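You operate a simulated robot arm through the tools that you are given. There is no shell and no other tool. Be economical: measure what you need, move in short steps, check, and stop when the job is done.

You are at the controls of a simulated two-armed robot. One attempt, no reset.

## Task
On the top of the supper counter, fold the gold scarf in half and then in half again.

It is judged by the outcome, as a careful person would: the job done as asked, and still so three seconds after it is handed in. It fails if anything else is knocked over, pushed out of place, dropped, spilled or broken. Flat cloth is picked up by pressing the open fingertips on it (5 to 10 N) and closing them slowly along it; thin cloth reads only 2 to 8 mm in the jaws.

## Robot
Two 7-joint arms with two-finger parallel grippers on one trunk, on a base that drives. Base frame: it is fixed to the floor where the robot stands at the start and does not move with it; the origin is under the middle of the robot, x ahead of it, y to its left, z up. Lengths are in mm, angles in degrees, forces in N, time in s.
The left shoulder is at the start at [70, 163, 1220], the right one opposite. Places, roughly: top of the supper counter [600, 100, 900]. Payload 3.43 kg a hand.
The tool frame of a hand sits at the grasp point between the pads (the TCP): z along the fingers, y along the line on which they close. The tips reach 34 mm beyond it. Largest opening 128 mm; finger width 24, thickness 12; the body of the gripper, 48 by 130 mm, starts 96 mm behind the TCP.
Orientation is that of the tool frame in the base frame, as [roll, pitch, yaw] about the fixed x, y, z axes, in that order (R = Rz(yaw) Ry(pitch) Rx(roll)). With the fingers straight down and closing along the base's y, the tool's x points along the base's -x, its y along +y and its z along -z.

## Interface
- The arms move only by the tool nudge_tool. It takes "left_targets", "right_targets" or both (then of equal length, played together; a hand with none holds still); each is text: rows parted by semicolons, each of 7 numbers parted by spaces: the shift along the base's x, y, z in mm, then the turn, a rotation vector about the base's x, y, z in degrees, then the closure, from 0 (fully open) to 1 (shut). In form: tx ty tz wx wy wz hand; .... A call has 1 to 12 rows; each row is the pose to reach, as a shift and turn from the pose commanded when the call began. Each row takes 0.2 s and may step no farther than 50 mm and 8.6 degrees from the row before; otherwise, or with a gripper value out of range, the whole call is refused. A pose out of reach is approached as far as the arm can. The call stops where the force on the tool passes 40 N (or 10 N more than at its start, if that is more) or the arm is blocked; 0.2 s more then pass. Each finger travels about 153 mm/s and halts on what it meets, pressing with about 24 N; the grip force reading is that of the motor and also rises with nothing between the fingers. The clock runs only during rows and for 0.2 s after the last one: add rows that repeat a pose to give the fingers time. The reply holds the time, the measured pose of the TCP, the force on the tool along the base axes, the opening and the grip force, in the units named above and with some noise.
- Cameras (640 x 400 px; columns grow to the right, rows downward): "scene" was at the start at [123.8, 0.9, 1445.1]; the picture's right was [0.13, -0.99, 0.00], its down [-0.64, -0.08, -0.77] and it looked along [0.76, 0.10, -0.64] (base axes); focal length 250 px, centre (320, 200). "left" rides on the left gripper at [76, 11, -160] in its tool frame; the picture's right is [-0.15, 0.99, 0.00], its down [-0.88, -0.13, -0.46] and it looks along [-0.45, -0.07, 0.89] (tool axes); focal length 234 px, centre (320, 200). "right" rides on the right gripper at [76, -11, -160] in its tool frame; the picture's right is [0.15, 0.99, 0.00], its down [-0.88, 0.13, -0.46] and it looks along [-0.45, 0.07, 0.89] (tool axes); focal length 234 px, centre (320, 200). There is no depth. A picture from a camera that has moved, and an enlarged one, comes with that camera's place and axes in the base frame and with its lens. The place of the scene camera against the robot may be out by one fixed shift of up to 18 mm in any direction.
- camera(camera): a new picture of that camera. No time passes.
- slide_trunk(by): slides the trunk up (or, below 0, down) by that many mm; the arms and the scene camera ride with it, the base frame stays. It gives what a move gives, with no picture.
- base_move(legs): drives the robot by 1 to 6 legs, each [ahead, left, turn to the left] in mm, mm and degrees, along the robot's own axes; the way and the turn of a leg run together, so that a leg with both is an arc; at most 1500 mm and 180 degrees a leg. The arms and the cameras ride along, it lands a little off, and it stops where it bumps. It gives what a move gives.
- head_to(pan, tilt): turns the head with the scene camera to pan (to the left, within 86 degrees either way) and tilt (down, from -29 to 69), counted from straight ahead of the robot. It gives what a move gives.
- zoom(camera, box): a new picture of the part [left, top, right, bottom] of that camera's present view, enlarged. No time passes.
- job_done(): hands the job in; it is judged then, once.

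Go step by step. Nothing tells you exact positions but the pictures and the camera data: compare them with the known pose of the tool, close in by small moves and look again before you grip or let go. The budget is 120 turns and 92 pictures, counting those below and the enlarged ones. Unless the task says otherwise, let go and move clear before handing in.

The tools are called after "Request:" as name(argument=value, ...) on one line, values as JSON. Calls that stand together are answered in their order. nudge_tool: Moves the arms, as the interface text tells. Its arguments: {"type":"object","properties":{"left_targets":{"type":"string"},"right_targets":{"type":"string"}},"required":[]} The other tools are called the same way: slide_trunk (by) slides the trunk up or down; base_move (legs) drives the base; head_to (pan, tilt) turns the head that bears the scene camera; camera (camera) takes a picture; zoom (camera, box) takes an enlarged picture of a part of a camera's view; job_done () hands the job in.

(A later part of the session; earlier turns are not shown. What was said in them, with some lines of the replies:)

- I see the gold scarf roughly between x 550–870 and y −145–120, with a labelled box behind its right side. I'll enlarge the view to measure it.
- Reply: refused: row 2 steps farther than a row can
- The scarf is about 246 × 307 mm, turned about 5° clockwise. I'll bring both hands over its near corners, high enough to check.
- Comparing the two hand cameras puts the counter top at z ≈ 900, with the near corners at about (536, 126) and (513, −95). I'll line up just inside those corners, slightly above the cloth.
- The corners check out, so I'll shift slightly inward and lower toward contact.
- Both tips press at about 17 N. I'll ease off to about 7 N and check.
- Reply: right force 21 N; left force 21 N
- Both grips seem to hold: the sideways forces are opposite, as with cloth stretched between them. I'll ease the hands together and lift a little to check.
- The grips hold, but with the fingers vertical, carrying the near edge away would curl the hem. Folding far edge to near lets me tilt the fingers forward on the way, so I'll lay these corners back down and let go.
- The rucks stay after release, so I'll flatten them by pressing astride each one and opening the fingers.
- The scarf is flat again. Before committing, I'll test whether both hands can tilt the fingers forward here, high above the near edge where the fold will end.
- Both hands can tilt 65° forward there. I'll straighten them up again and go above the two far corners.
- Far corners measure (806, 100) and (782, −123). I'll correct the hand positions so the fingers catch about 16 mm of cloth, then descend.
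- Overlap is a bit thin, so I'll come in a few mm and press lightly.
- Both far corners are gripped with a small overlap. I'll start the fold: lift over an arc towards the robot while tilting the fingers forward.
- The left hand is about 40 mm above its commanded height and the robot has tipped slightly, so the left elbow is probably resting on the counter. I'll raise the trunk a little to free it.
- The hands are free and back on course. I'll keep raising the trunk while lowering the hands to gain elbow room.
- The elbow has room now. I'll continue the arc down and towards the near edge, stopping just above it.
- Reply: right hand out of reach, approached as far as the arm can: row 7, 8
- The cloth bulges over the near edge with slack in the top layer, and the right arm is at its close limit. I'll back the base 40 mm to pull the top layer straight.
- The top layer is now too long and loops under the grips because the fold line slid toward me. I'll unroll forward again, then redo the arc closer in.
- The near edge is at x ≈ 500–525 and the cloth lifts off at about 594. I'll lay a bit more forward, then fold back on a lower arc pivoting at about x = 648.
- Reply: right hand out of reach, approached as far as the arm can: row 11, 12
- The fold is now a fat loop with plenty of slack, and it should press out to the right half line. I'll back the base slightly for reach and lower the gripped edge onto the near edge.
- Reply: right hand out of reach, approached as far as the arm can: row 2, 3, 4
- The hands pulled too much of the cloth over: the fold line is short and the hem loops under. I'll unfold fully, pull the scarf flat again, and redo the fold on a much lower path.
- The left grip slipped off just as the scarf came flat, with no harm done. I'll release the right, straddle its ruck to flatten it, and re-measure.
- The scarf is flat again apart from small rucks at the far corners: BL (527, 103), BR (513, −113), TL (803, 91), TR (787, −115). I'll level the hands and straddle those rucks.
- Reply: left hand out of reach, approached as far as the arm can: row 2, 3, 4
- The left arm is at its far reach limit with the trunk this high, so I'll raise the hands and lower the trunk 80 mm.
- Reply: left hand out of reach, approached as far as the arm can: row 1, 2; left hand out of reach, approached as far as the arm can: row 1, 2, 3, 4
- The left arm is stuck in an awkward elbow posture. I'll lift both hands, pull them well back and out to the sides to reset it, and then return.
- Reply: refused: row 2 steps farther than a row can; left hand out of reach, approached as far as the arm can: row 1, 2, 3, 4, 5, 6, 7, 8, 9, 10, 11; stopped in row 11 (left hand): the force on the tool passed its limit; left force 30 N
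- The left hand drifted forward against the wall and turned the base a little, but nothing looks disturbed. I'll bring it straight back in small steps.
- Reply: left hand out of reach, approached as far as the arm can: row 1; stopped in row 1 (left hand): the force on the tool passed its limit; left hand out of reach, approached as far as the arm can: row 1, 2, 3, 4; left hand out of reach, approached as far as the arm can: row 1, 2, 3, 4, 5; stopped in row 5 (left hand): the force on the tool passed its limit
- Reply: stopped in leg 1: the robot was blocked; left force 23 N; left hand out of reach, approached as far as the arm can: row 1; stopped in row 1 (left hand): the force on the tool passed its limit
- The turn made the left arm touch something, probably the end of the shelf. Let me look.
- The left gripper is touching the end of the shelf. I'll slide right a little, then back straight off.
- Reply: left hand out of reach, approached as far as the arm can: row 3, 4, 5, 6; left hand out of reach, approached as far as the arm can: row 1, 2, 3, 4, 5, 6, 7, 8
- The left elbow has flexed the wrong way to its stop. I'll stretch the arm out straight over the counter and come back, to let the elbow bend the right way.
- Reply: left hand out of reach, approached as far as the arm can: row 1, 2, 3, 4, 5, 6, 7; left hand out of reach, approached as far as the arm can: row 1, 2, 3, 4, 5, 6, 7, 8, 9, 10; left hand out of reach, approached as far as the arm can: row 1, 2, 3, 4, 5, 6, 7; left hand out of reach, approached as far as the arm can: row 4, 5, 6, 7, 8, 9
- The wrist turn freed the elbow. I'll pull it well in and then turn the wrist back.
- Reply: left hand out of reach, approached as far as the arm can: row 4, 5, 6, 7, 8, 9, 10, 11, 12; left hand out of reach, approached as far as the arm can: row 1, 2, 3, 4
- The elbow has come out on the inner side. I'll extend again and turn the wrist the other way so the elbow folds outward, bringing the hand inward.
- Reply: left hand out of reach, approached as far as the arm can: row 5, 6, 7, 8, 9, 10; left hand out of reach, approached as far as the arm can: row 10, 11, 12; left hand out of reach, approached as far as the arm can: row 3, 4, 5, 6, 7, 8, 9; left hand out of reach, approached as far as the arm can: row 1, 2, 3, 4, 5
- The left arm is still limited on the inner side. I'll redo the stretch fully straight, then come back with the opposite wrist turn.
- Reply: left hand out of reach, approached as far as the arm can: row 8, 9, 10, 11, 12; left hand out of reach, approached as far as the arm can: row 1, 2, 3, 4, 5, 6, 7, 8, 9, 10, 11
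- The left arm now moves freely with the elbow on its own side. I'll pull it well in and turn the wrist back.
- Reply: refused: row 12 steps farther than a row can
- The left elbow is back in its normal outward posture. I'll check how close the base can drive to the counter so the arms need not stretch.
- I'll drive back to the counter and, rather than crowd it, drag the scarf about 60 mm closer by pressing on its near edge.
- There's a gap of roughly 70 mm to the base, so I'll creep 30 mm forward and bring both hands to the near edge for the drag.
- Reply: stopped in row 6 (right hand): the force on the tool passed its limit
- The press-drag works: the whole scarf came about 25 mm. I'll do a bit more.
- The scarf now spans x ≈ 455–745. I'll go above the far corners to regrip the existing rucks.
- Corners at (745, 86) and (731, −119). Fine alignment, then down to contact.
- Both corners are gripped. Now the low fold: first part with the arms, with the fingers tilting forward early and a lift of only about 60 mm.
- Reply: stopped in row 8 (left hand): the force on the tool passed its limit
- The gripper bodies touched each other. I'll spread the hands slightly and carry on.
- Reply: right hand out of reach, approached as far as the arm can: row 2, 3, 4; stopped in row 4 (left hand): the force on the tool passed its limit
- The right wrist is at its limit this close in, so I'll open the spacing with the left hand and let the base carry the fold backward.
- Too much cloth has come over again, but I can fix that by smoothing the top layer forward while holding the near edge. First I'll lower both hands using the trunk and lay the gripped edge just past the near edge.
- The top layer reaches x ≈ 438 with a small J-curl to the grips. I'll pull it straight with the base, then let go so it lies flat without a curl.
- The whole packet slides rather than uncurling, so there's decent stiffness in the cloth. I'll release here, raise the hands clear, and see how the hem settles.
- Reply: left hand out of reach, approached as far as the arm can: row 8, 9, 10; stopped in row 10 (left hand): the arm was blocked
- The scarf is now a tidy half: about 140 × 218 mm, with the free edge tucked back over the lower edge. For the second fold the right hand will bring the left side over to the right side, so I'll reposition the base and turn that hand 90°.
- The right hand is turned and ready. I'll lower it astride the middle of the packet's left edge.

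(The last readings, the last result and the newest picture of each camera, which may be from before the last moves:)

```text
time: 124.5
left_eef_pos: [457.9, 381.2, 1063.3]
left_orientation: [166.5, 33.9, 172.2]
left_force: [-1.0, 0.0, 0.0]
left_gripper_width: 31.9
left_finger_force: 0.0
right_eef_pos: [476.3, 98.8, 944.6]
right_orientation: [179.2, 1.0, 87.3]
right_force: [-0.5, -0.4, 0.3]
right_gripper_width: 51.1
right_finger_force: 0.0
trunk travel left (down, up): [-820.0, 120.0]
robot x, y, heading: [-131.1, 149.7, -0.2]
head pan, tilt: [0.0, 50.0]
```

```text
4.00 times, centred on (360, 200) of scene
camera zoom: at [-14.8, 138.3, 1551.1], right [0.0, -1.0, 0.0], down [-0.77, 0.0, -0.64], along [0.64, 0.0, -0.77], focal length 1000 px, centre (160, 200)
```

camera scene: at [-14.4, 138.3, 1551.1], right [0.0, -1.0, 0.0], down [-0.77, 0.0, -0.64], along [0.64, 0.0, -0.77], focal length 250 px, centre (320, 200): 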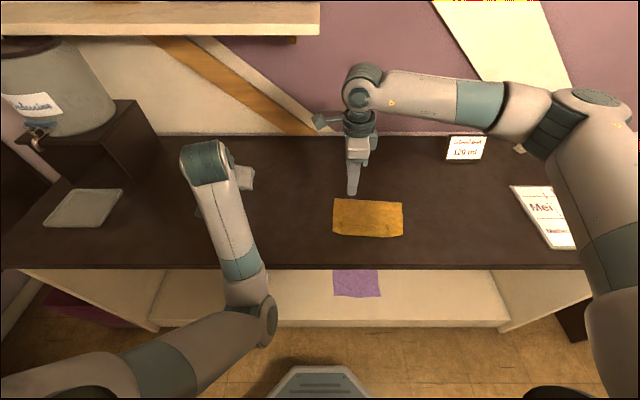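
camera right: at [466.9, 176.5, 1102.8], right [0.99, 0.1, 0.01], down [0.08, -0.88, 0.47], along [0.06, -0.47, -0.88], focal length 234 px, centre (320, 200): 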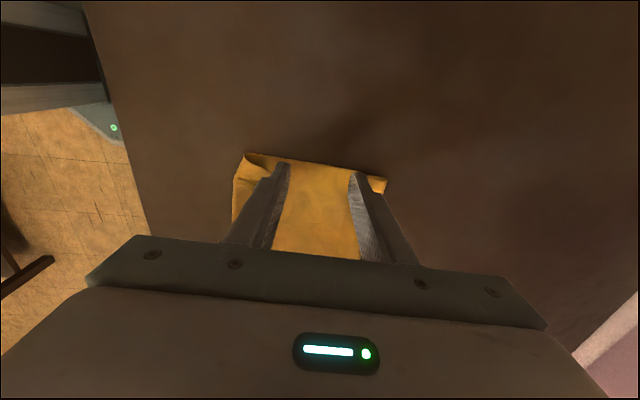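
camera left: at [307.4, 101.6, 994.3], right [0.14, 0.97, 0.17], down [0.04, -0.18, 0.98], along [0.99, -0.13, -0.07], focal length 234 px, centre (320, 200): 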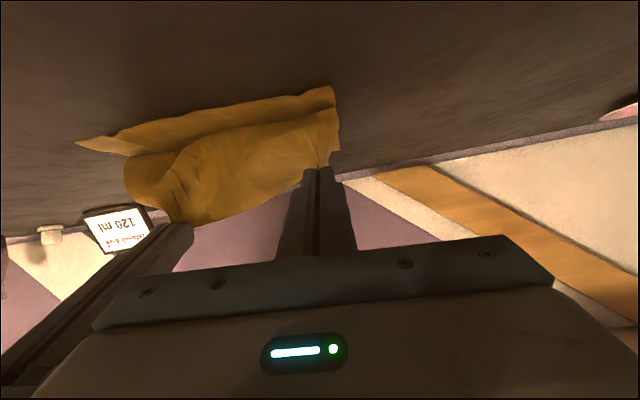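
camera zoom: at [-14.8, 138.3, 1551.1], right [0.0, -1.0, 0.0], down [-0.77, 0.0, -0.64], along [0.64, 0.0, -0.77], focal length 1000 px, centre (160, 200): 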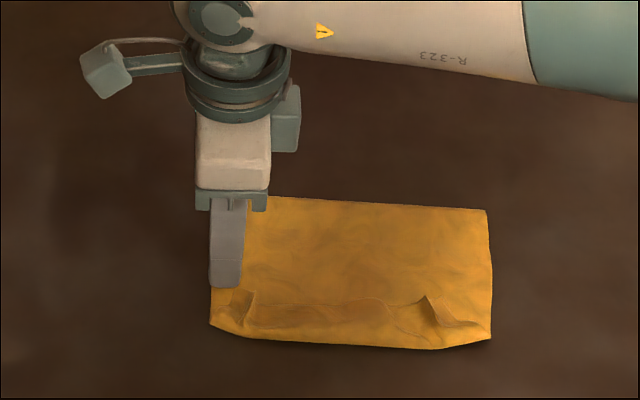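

The packet's left edge is confirmed at y ≈ 103 here. I'll come in slightly and press.

Request:
nudge_tool(right_targets="0 -4 -4 0 0 0 0.6; 0 -4 -7 0 0 0 0.6; 0 -4 -9 0 0 0 0.6; 0 -4 -9 0 0 0 0.6")

```text
time: 125.5
left_eef_pos: [459.1, 380.8, 1063.8]
left_orientation: [166.6, 33.8, 172.3]
left_force: [0.6, -0.1, -0.5]
left_gripper_width: 31.8
left_finger_force: 0.1
right_eef_pos: [477.7, 93.5, 938.2]
right_orientation: [179.1, 0.8, 87.4]
right_force: [0.2, 0.2, 0.3]
right_gripper_width: 51.0
right_finger_force: 0.1
trunk travel left (down, up): [-820.0, 120.0]
robot x, y, heading: [-130.0, 148.1, 0.1]
head pan, tilt: [0.0, 50.0]
```

Request:
nudge_tool(right_targets="0 0 -2 0 0 0 0.6; 0 0 -3.5 0 0 0 0.6; 0 0 -3.5 0 0 0 0.6")

```text
time: 126.3
left_eef_pos: [457.0, 381.1, 1064.3]
left_orientation: [166.6, 34.0, 172.3]
left_force: [-0.7, 0.7, 0.1]
left_gripper_width: 32.0
left_finger_force: 0.3
right_eef_pos: [476.8, 93.4, 935.9]
right_orientation: [178.8, 0.9, 87.3]
right_force: [0.4, -2.7, 16.2]
right_gripper_width: 50.6
right_finger_force: 0.0
trunk travel left (down, up): [-820.0, 120.0]
robot x, y, heading: [-129.9, 149.2, 0.1]
head pan, tilt: [0.0, 50.0]
```

Request:
nudge_tool(right_targets="0 0 0.5 0 0 0 0.64; 0 0 0.5 0 0 0 0.68; 0 0 0.5 0 0 0 0.72; 0 0 0.5 0 0 0 0.76; 0 0 0.5 0 0 0 0.8; 0 0 0.5 0 0 0 0.84; 0 0 0.5 0 0 0 0.88; 0 0 0.5 0 0 0 0.92; 0 0 0.5 0 0 0 0.96; 0 0 0.5 0 0 0 1; 0 0 0.5 0 0 0 1; 0 0 0.5 0 0 0 1")

Request:
camera(camera="right")

```text
time: 128.9
left_eef_pos: [456.6, 381.4, 1065.0]
left_orientation: [166.6, 33.9, 172.2]
left_force: [0.0, 0.8, -0.5]
left_gripper_width: 32.1
left_finger_force: 0.1
right_eef_pos: [475.4, 93.8, 935.7]
right_orientation: [178.9, 0.9, 87.4]
right_force: [-0.5, -0.3, 25.5]
right_gripper_width: 3.2
right_finger_force: 23.7
trunk travel left (down, up): [-820.0, 120.0]
robot x, y, heading: [-132.9, 149.7, 0.1]
head pan, tilt: [0.0, 50.0]
```

```text
10 pictures are left
camera right: at [465.6, 171.3, 1093.4], right [0.99, 0.1, 0.02], down [0.08, -0.88, 0.47], along [0.06, -0.47, -0.88], focal length 234 px, centre (320, 200)
```

right: 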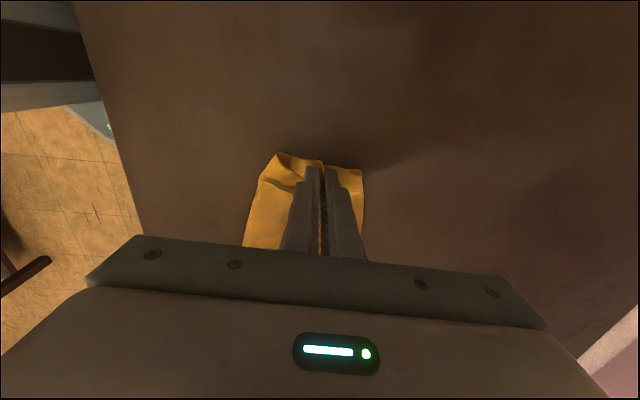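

The jaws read 3.2 mm, so both layers are caught. I'll carry the left side over to the right, tilting the fingers to the left on the way.

Request:
nudge_tool(right_targets="0 0 20 0 0 0 1; -0.6 -12.2 35.7 8 0 0 1; -1.6 -28.3 48.8 16 0 0 1; -2.7 -46.2 57.4 24 0 0 1; -3.8 -63.9 61.4 32 0 0 1; -5 -83.3 61 40 0 0 1; -6.4 -102.3 58 48 0 0 1; -7.7 -120.9 52.8 56 0 0 1; -9 -138.5 48.1 62 0 0 1; -10 -154.5 44.1 62 0 0 1; -11.5 -170.5 38.1 62 0 0 1; -12.8 -186.5 30.1 62 0 0 1")

Request:
camera(camera="scene")

```text
time: 131.5
left_eef_pos: [457.4, 380.4, 1065.3]
left_orientation: [166.6, 34.0, 172.2]
left_force: [0.1, 0.1, 0.4]
left_gripper_width: 31.9
left_finger_force: 0.1
right_eef_pos: [466.7, -92.8, 964.9]
right_orientation: [-176.1, -61.0, 84.6]
right_force: [-0.2, 0.7, 0.3]
right_gripper_width: 3.2
right_finger_force: 23.8
trunk travel left (down, up): [-820.0, 120.0]
robot x, y, heading: [-130.1, 148.8, -0.0]
head pan, tilt: [0.0, 50.0]
```

```text
9 pictures are left
camera scene: at [-14.5, 137.7, 1551.1], right [0.0, -1.0, 0.0], down [-0.77, 0.0, -0.64], along [0.64, 0.0, -0.77], focal length 250 px, centre (320, 200)
```

scene: 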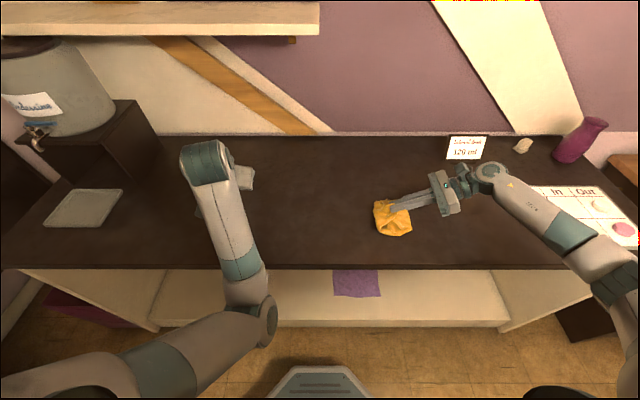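

Request:
zoom(camera="scene", box=[340, 170, 460, 260])

```text
4.44 times, centred on (400, 215) of scene
camera zoom: at [-14.5, 137.7, 1551.1], right [0.0, -1.0, 0.0], down [-0.77, 0.0, -0.64], along [0.64, 0.0, -0.77], focal length 1111 px, centre (-36, 133)
```

zoom: 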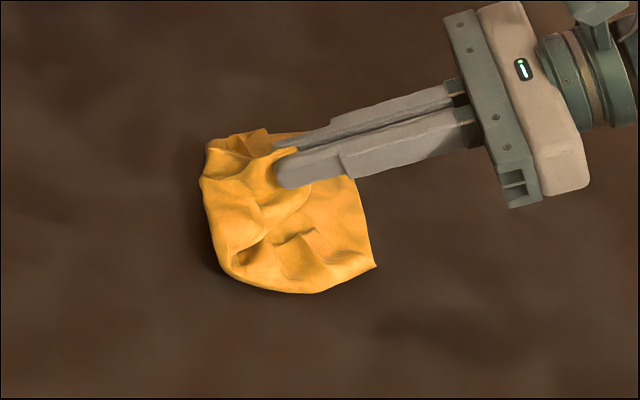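

The packet has come over but the top half is bunched. I'll pull it further to the right and lower it to stretch it out.

Request:
nudge_tool(right_targets="-1 -10 0 0 0 0 1; -2 -20 -2 0 0 0 1; -3 -30 -5 0 0 0 1; -4 -40 -8 0 0 0 1; -5 -50 -12 0 0 0 1; -6 -60 -16 0 0 0 1; -7 -70 -20 0 0 0 1; -7 -70 -20 0 0 0 1")

Request:
zoom(camera="scene", box=[340, 170, 460, 260])

```text
time: 133.3
left_eef_pos: [458.6, 380.3, 1062.9]
left_orientation: [166.7, 33.8, 172.2]
left_force: [0.7, 0.4, 0.5]
left_gripper_width: 32.0
left_finger_force: 0.1
right_eef_pos: [456.8, -162.7, 944.3]
right_orientation: [-176.0, -61.0, 84.5]
right_force: [0.0, -0.6, -0.3]
right_gripper_width: 3.1
right_finger_force: 23.8
trunk travel left (down, up): [-820.0, 120.0]
robot x, y, heading: [-128.3, 148.4, 0.2]
head pan, tilt: [0.0, 50.0]
```

```text
4.44 times, centred on (400, 215) of scene
camera zoom: at [-14.5, 138.4, 1551.1], right [0.0, -1.0, 0.0], down [-0.77, 0.0, -0.64], along [0.64, 0.0, -0.77], focal length 1111 px, centre (-36, 133)
```

zoom: 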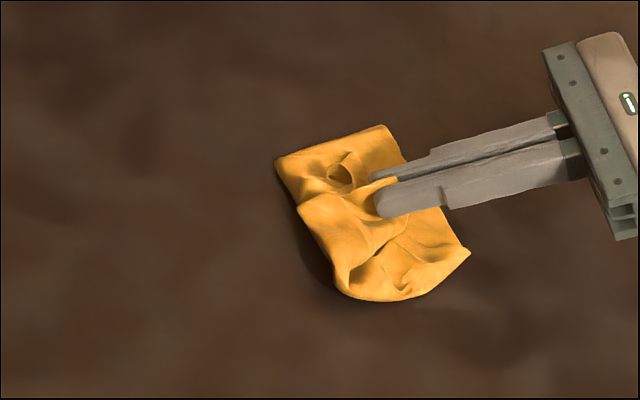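

The packet slides along instead of stretching. I'll let go here, back off, and see what needs tidying.

Request:
nudge_tool(right_targets="0 -5 -8 0 0 0 1; 0 -5 -8 0 0 0 0.85; 0 -5 -8 0 0 0 0.7; 0 -20 0 0 0 0 0.7; 0 -50 20 0 0 0 0.7; 0 -70 60 -8 0 0 0.7; 0 -80 100 -16 0 0 0.7; 0 -80 140 -24 0 0 0.7; 0 -80 170 -32 0 0 0.7; 0 -80 190 -40 0 0 0.7; 0 -80 200 -48 0 0 0.7; 0 -80 200 -56 0 0 0.7")

Request:
zoom(camera="scene", box=[350, 175, 450, 250])

```text
time: 135.9
left_eef_pos: [459.3, 381.8, 1062.5]
left_orientation: [166.7, 33.9, 172.2]
left_force: [-0.1, 0.3, 0.1]
left_gripper_width: 31.9
left_finger_force: 0.1
right_eef_pos: [458.4, -243.5, 1145.1]
right_orientation: [179.4, -4.8, 87.3]
right_force: [0.4, 0.8, -0.8]
right_gripper_width: 38.7
right_finger_force: 0.0
trunk travel left (down, up): [-820.0, 120.0]
robot x, y, heading: [-130.4, 147.2, 0.0]
head pan, tilt: [0.0, 50.0]
```

```text
5.33 times, centred on (400, 212) of scene
camera zoom: at [-14.0, 139.3, 1551.0], right [0.0, -1.0, 0.0], down [-0.77, 0.0, -0.64], along [0.64, 0.0, -0.77], focal length 1333 px, centre (-107, 133)
```

zoom: 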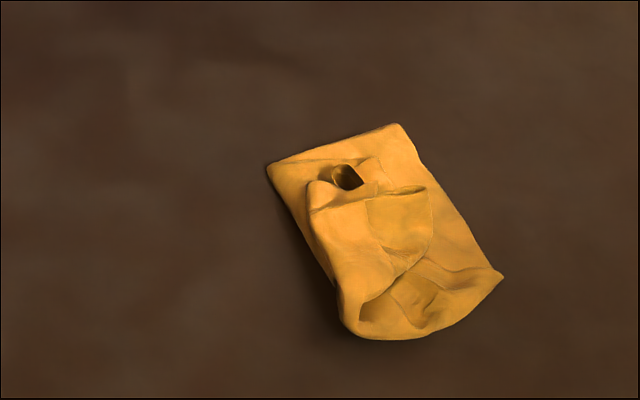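

It's a compact packet, but the top flap stops short of the right side. I'll press lightly on the flap and draw it to the right to flatten it.

Request:
nudge_tool(right_targets="-2 20 -32 -3 0 0 0.7; -4 40 -64 -5 0 0 0.7; -6 60 -96 -5 0 0 0.7; -8 80 -128 -5 0 0 0.7; -8 100 -160 -5 0 0 0.7; -8 115 -185 -5 0 0 0.7; -8 115 -192 -5 0 0 0.7; -8 115 -199 -5 0 0 0.7; -8 115 -204 -5 0 0 0.7; -8 115 -204 -5 0 0 0.7")

```text
time: 138.1
left_eef_pos: [458.5, 381.4, 1064.4]
left_orientation: [166.6, 33.9, 172.2]
left_force: [-0.5, -0.4, 0.2]
left_gripper_width: 32.1
left_finger_force: 0.1
right_eef_pos: [449.3, -128.6, 939.7]
right_orientation: [179.0, -0.1, 87.4]
right_force: [-1.0, 0.2, 1.8]
right_gripper_width: 38.4
right_finger_force: 0.3
trunk travel left (down, up): [-820.0, 120.0]
robot x, y, heading: [-129.5, 148.3, 0.2]
head pan, tilt: [0.0, 50.0]
```

Request:
nudge_tool(right_targets="0 0 -1 0 0 0 0.7; 0 -6 -1 0 0 0 0.7; 0 -12 -1 0 0 0 0.7; 0 -18 -1 0 0 0 0.7; 0 -24 -1 0 0 0 0.7; 0 -30 -1 0 0 0 0.7; 0 -36 -1 0 0 0 0.7; 0 -42 -1 0 0 0 0.7; 0 -48 -1 0 0 0 0.7; 0 -48 20 0 0 0 0.7; 0 -30 60 0 0 0 0.7; 0 -30 100 0 0 0 0.7")

Request:
camera(camera="right")

```text
time: 140.7
left_eef_pos: [458.0, 381.9, 1064.1]
left_orientation: [166.6, 33.9, 172.2]
left_force: [0.3, -0.3, -0.1]
left_gripper_width: 32.1
left_finger_force: 0.1
right_eef_pos: [448.3, -161.4, 1041.7]
right_orientation: [179.3, 0.0, 87.4]
right_force: [-0.1, -0.2, 0.8]
right_gripper_width: 38.1
right_finger_force: 0.2
trunk travel left (down, up): [-820.0, 120.0]
robot x, y, heading: [-128.7, 146.9, 0.0]
head pan, tilt: [0.0, 50.0]
```

```text
5 pictures are left
camera right: at [438.1, -86.3, 1200.8], right [0.99, 0.1, 0.01], down [0.08, -0.89, 0.46], along [0.06, -0.45, -0.89], focal length 234 px, centre (320, 200)
```

right: 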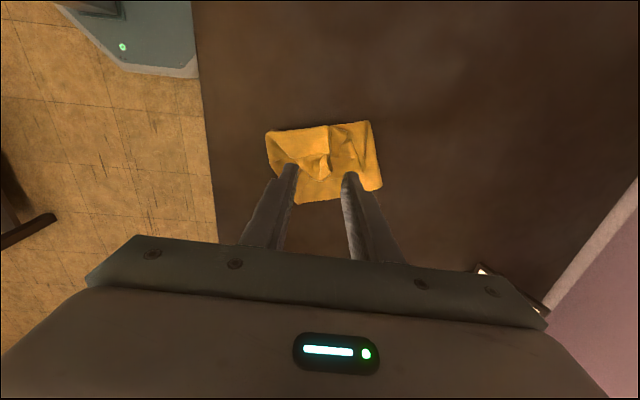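

Request:
zoom(camera="right", box=[240, 100, 410, 215])

```text
3.48 times, centred on (325, 158) of right
camera zoom: at [438.1, -86.3, 1200.8], right [0.99, 0.1, 0.01], down [0.08, -0.89, 0.46], along [0.06, -0.45, -0.89], focal length 814 px, centre (303, 348)
```

zoom: 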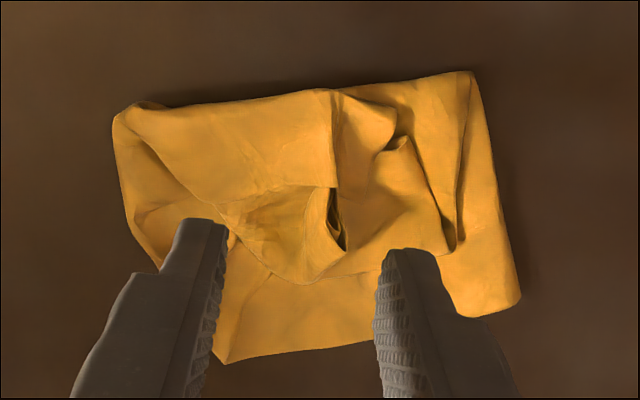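

The pinch pleat still draws the flap in, so I'll straddle it, press, open the fingers to spread it, and draw it a little to the right.

Request:
nudge_tool(right_targets="15 0 -40 0 0 0 0.8; 15 -1 -80 0 0 0 0.8; 15 -1 -98 0 0 0 0.8; 15 -1 -102 0 0 0 0.8; 15 -1 -103.5 0 0 0 0.8; 15 -1 -103.5 0 0 0 0.8")

```text
time: 142.1
left_eef_pos: [456.7, 381.0, 1064.2]
left_orientation: [166.7, 34.0, 172.1]
left_force: [0.1, -0.1, 1.2]
left_gripper_width: 32.1
left_finger_force: 0.1
right_eef_pos: [463.5, -158.8, 937.7]
right_orientation: [178.9, -0.1, 87.3]
right_force: [1.2, -4.6, 18.0]
right_gripper_width: 25.5
right_finger_force: 0.0
trunk travel left (down, up): [-820.0, 120.0]
robot x, y, heading: [-130.0, 149.1, 0.3]
head pan, tilt: [0.0, 50.0]
```

Request:
nudge_tool(right_targets="0 0 1 0 0 0 0.76; 0 0 1 0 0 0 0.71; 0 0 1 0 0 0 0.66; 0 0 1 0 0 0 0.61; 0 -3 1 0 0 0 0.56; 0 -7 1 0 0 0 0.52; 0 -12 1 0 0 0 0.5; 0 -17 1 0 0 0 0.48; 0 -22 1 0 0 0 0.48; 0 -22 30 0 0 0 0.48; 0 0 70 0 0 0 0.48; 0 10 100 0 0 0 0.48")

Request:
zoom(camera="right", box=[240, 100, 410, 215])

```text
time: 144.7
left_eef_pos: [458.1, 382.2, 1063.4]
left_orientation: [166.6, 34.0, 172.2]
left_force: [0.1, -0.4, 0.3]
left_gripper_width: 32.3
left_finger_force: 0.1
right_eef_pos: [461.5, -151.0, 1037.7]
right_orientation: [179.2, -0.2, 87.4]
right_force: [-0.8, -0.2, -0.2]
right_gripper_width: 66.8
right_finger_force: 0.0
trunk travel left (down, up): [-820.0, 120.0]
robot x, y, heading: [-129.8, 149.7, -0.1]
head pan, tilt: [0.0, 50.0]
```

```text
3.48 times, centred on (325, 158) of right
camera zoom: at [451.4, -74.7, 1196.6], right [0.99, 0.1, 0.01], down [0.08, -0.89, 0.46], along [0.06, -0.45, -0.89], focal length 814 px, centre (303, 348)
```

zoom: 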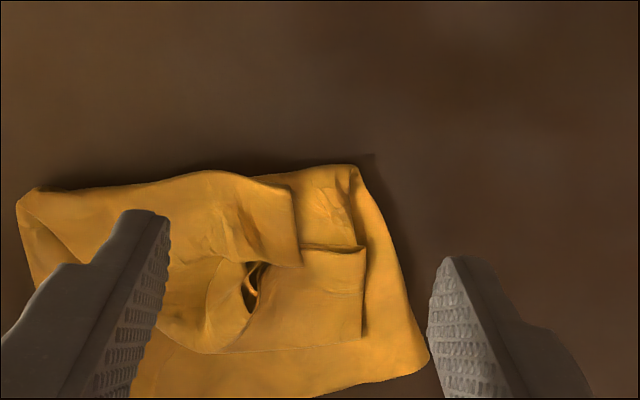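

Better: the flap now nearly covers the lower half. One more press and stroke over the remaining lumps.

Request:
nudge_tool(right_targets="-25 -10 -40 0 0 0 0.6; -25 -13 -75 0 0 0 0.6; -25 -13 -92 0 0 0 0.6; -25 -13 -97 0 0 0 0.6; -25 -13 -99 0 0 0 0.6; -25 -13 -99 0 0 0 0.6")

```text
time: 146.1
left_eef_pos: [458.0, 380.7, 1064.5]
left_orientation: [166.7, 33.9, 172.2]
left_force: [-0.4, 0.2, 0.3]
left_gripper_width: 32.0
left_finger_force: 0.1
right_eef_pos: [439.3, -163.4, 938.4]
right_orientation: [179.1, -0.1, 87.4]
right_force: [-0.1, 0.8, 1.1]
right_gripper_width: 51.2
right_finger_force: 0.0
trunk travel left (down, up): [-820.0, 120.0]
robot x, y, heading: [-126.5, 149.8, 0.3]
head pan, tilt: [0.0, 50.0]
```

Request:
nudge_tool(right_targets="0 0 -1.2 0 0 0 0.58; 0 -4 -1.2 0 0 0 0.54; 0 -8 -1.2 0 0 0 0.5; 0 -12 -1.2 0 0 0 0.47; 0 -17 -1.2 0 0 0 0.45; 0 -22 -1.2 0 0 0 0.45; 0 -26 -1.2 0 0 0 0.45; 0 -26 15 0 0 0 0.45; 0 -10 50 0 0 0 0.45; 0 30 90 0 0 0 0.45; 0 40 130 0 0 0 0.45")

Request:
zoom(camera="scene", box=[350, 165, 470, 255])

```text
refused: row 10 steps farther than a row can; nothing moved
```

```text
4.44 times, centred on (410, 210) of scene
camera zoom: at [-15.0, 138.2, 1551.1], right [0.0, -1.0, 0.0], down [-0.77, 0.0, -0.64], along [0.64, 0.0, -0.77], focal length 1111 px, centre (-80, 156)
```

zoom: 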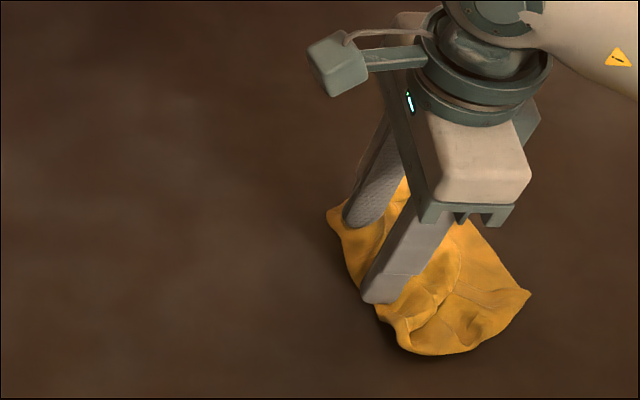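

Request:
nudge_tool(right_targets="0 0 -1.2 0 0 0 0.58; 0 -5 -1.2 0 0 0 0.56; 0 -10 -1.2 0 0 0 0.54; 0 -16 -1.2 0 0 0 0.52; 0 -22 -1.2 0 0 0 0.5; 0 -28 -1.2 0 0 0 0.5; 0 -34 -1.2 0 0 0 0.5; 0 -34 15 0 0 0 0.5; 0 -34 55 0 0 0 0.5; 0 -50 95 0 0 0 0.5; 0 -75 130 0 0 0 0.5; 0 -100 160 0 0 0 0.5")

Request:
zoom(camera="scene", box=[350, 165, 470, 255])

```text
time: 148.7
left_eef_pos: [457.7, 381.5, 1063.9]
left_orientation: [166.7, 34.0, 172.2]
left_force: [-0.8, -0.2, -0.6]
left_gripper_width: 32.0
left_finger_force: 0.0
right_eef_pos: [439.6, -266.0, 1095.4]
right_orientation: [179.1, -0.2, 87.4]
right_force: [0.7, 0.3, 0.1]
right_gripper_width: 63.7
right_finger_force: 0.1
trunk travel left (down, up): [-820.0, 120.0]
robot x, y, heading: [-129.2, 149.3, 0.2]
head pan, tilt: [0.0, 50.0]
```

```text
4.44 times, centred on (410, 210) of scene
camera zoom: at [-15.4, 137.9, 1551.1], right [0.0, -1.0, 0.0], down [-0.77, 0.0, -0.64], along [0.64, 0.0, -0.77], focal length 1111 px, centre (-80, 156)
```

zoom: 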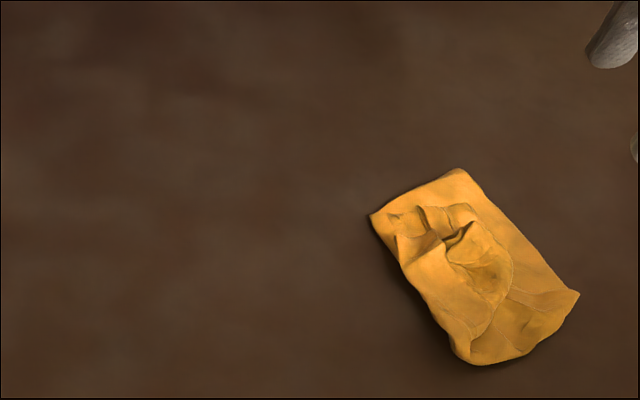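

The packet is about a quarter size, and the flap is still about 30 mm short of the right edge. One last gentle stroke on the flap toward that edge.

Request:
nudge_tool(right_targets="-5 15 -40 0 0 0 0.7; -12 26 -80 0 0 0 0.7; -12 28 -120 0 0 0 0.7; -12 28 -148 0 0 0 0.7; -12 28 -156 0 0 0 0.7; -12 28 -157.5 0 0 0 0.7; -12 28 -157.5 0 0 0 0.7")

```text
time: 150.3
left_eef_pos: [458.7, 381.6, 1064.7]
left_orientation: [166.5, 33.9, 172.2]
left_force: [-0.4, -0.4, -0.3]
left_gripper_width: 31.9
left_finger_force: 0.0
right_eef_pos: [428.2, -234.6, 940.8]
right_orientation: [179.1, -0.1, 87.3]
right_force: [0.8, -0.3, 0.6]
right_gripper_width: 38.3
right_finger_force: 0.1
trunk travel left (down, up): [-820.0, 120.0]
robot x, y, heading: [-127.8, 147.5, 0.4]
head pan, tilt: [0.0, 50.0]
```

Request:
nudge_tool(right_targets="0 0 -2.5 0 0 0 0.7; 3 -5 -2.5 0 0 0 0.7; 6 -10 -2.5 0 0 0 0.7; 9 -15 -2.5 0 0 0 0.7; 12 -20 -2.5 0 0 0 0.7; 14 -25 -2.5 0 0 0 0.7; 16 -30 -2.5 0 0 0 0.7; 16 -30 15 0 0 0 0.7; 16 -30 55 0 0 0 0.7; 16 -50 95 0 0 0 0.7; 16 -70 130 0 0 0 0.7; 16 -90 160 0 0 0 0.7")

Request:
camera(camera="scene")

```text
time: 152.9
left_eef_pos: [457.4, 381.7, 1064.2]
left_orientation: [166.6, 33.9, 172.2]
left_force: [-0.4, 0.1, 0.3]
left_gripper_width: 32.0
left_finger_force: 0.0
right_eef_pos: [443.3, -322.7, 1101.1]
right_orientation: [179.1, -0.2, 87.5]
right_force: [-0.1, -0.2, 0.2]
right_gripper_width: 38.6
right_finger_force: 0.0
trunk travel left (down, up): [-820.0, 120.0]
robot x, y, heading: [-134.0, 150.6, 0.1]
head pan, tilt: [0.0, 50.0]
```

```text
0 pictures are left
camera scene: at [-14.9, 138.5, 1551.0], right [0.0, -1.0, 0.0], down [-0.77, 0.0, -0.64], along [0.64, 0.0, -0.77], focal length 250 px, centre (320, 200)
```

scene: 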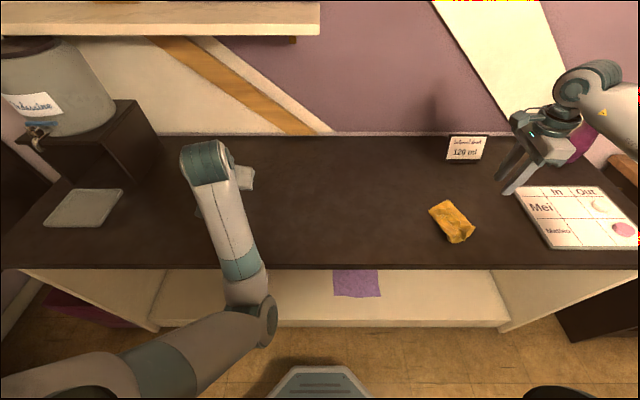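

The scarf is a compact packet lying on the counter, everything else appears in place, and both hands are clear. I have no pictures left, so I'm handing it in.

Request:
job_done()

```text
The job is handed in.
```

I folded the gold scarf in half and then in half again on the supper counter, but the folds are uneven. It is now a packet roughly 140 by 95 mm, about a quarter of its original size.

- **First fold:** the free edge curled back about 35 mm instead of lying flat.
- **Second fold:** the top flap was bunched and stopped about 30 mm short of the right edge. I made one more stroke to close that gap but had no pictures left to check it up close.
- **Surroundings:** the left arm bumped the wall and the end of the shelf. Nothing looked moved or knocked over in the last picture, and both hands had let go and were clear.
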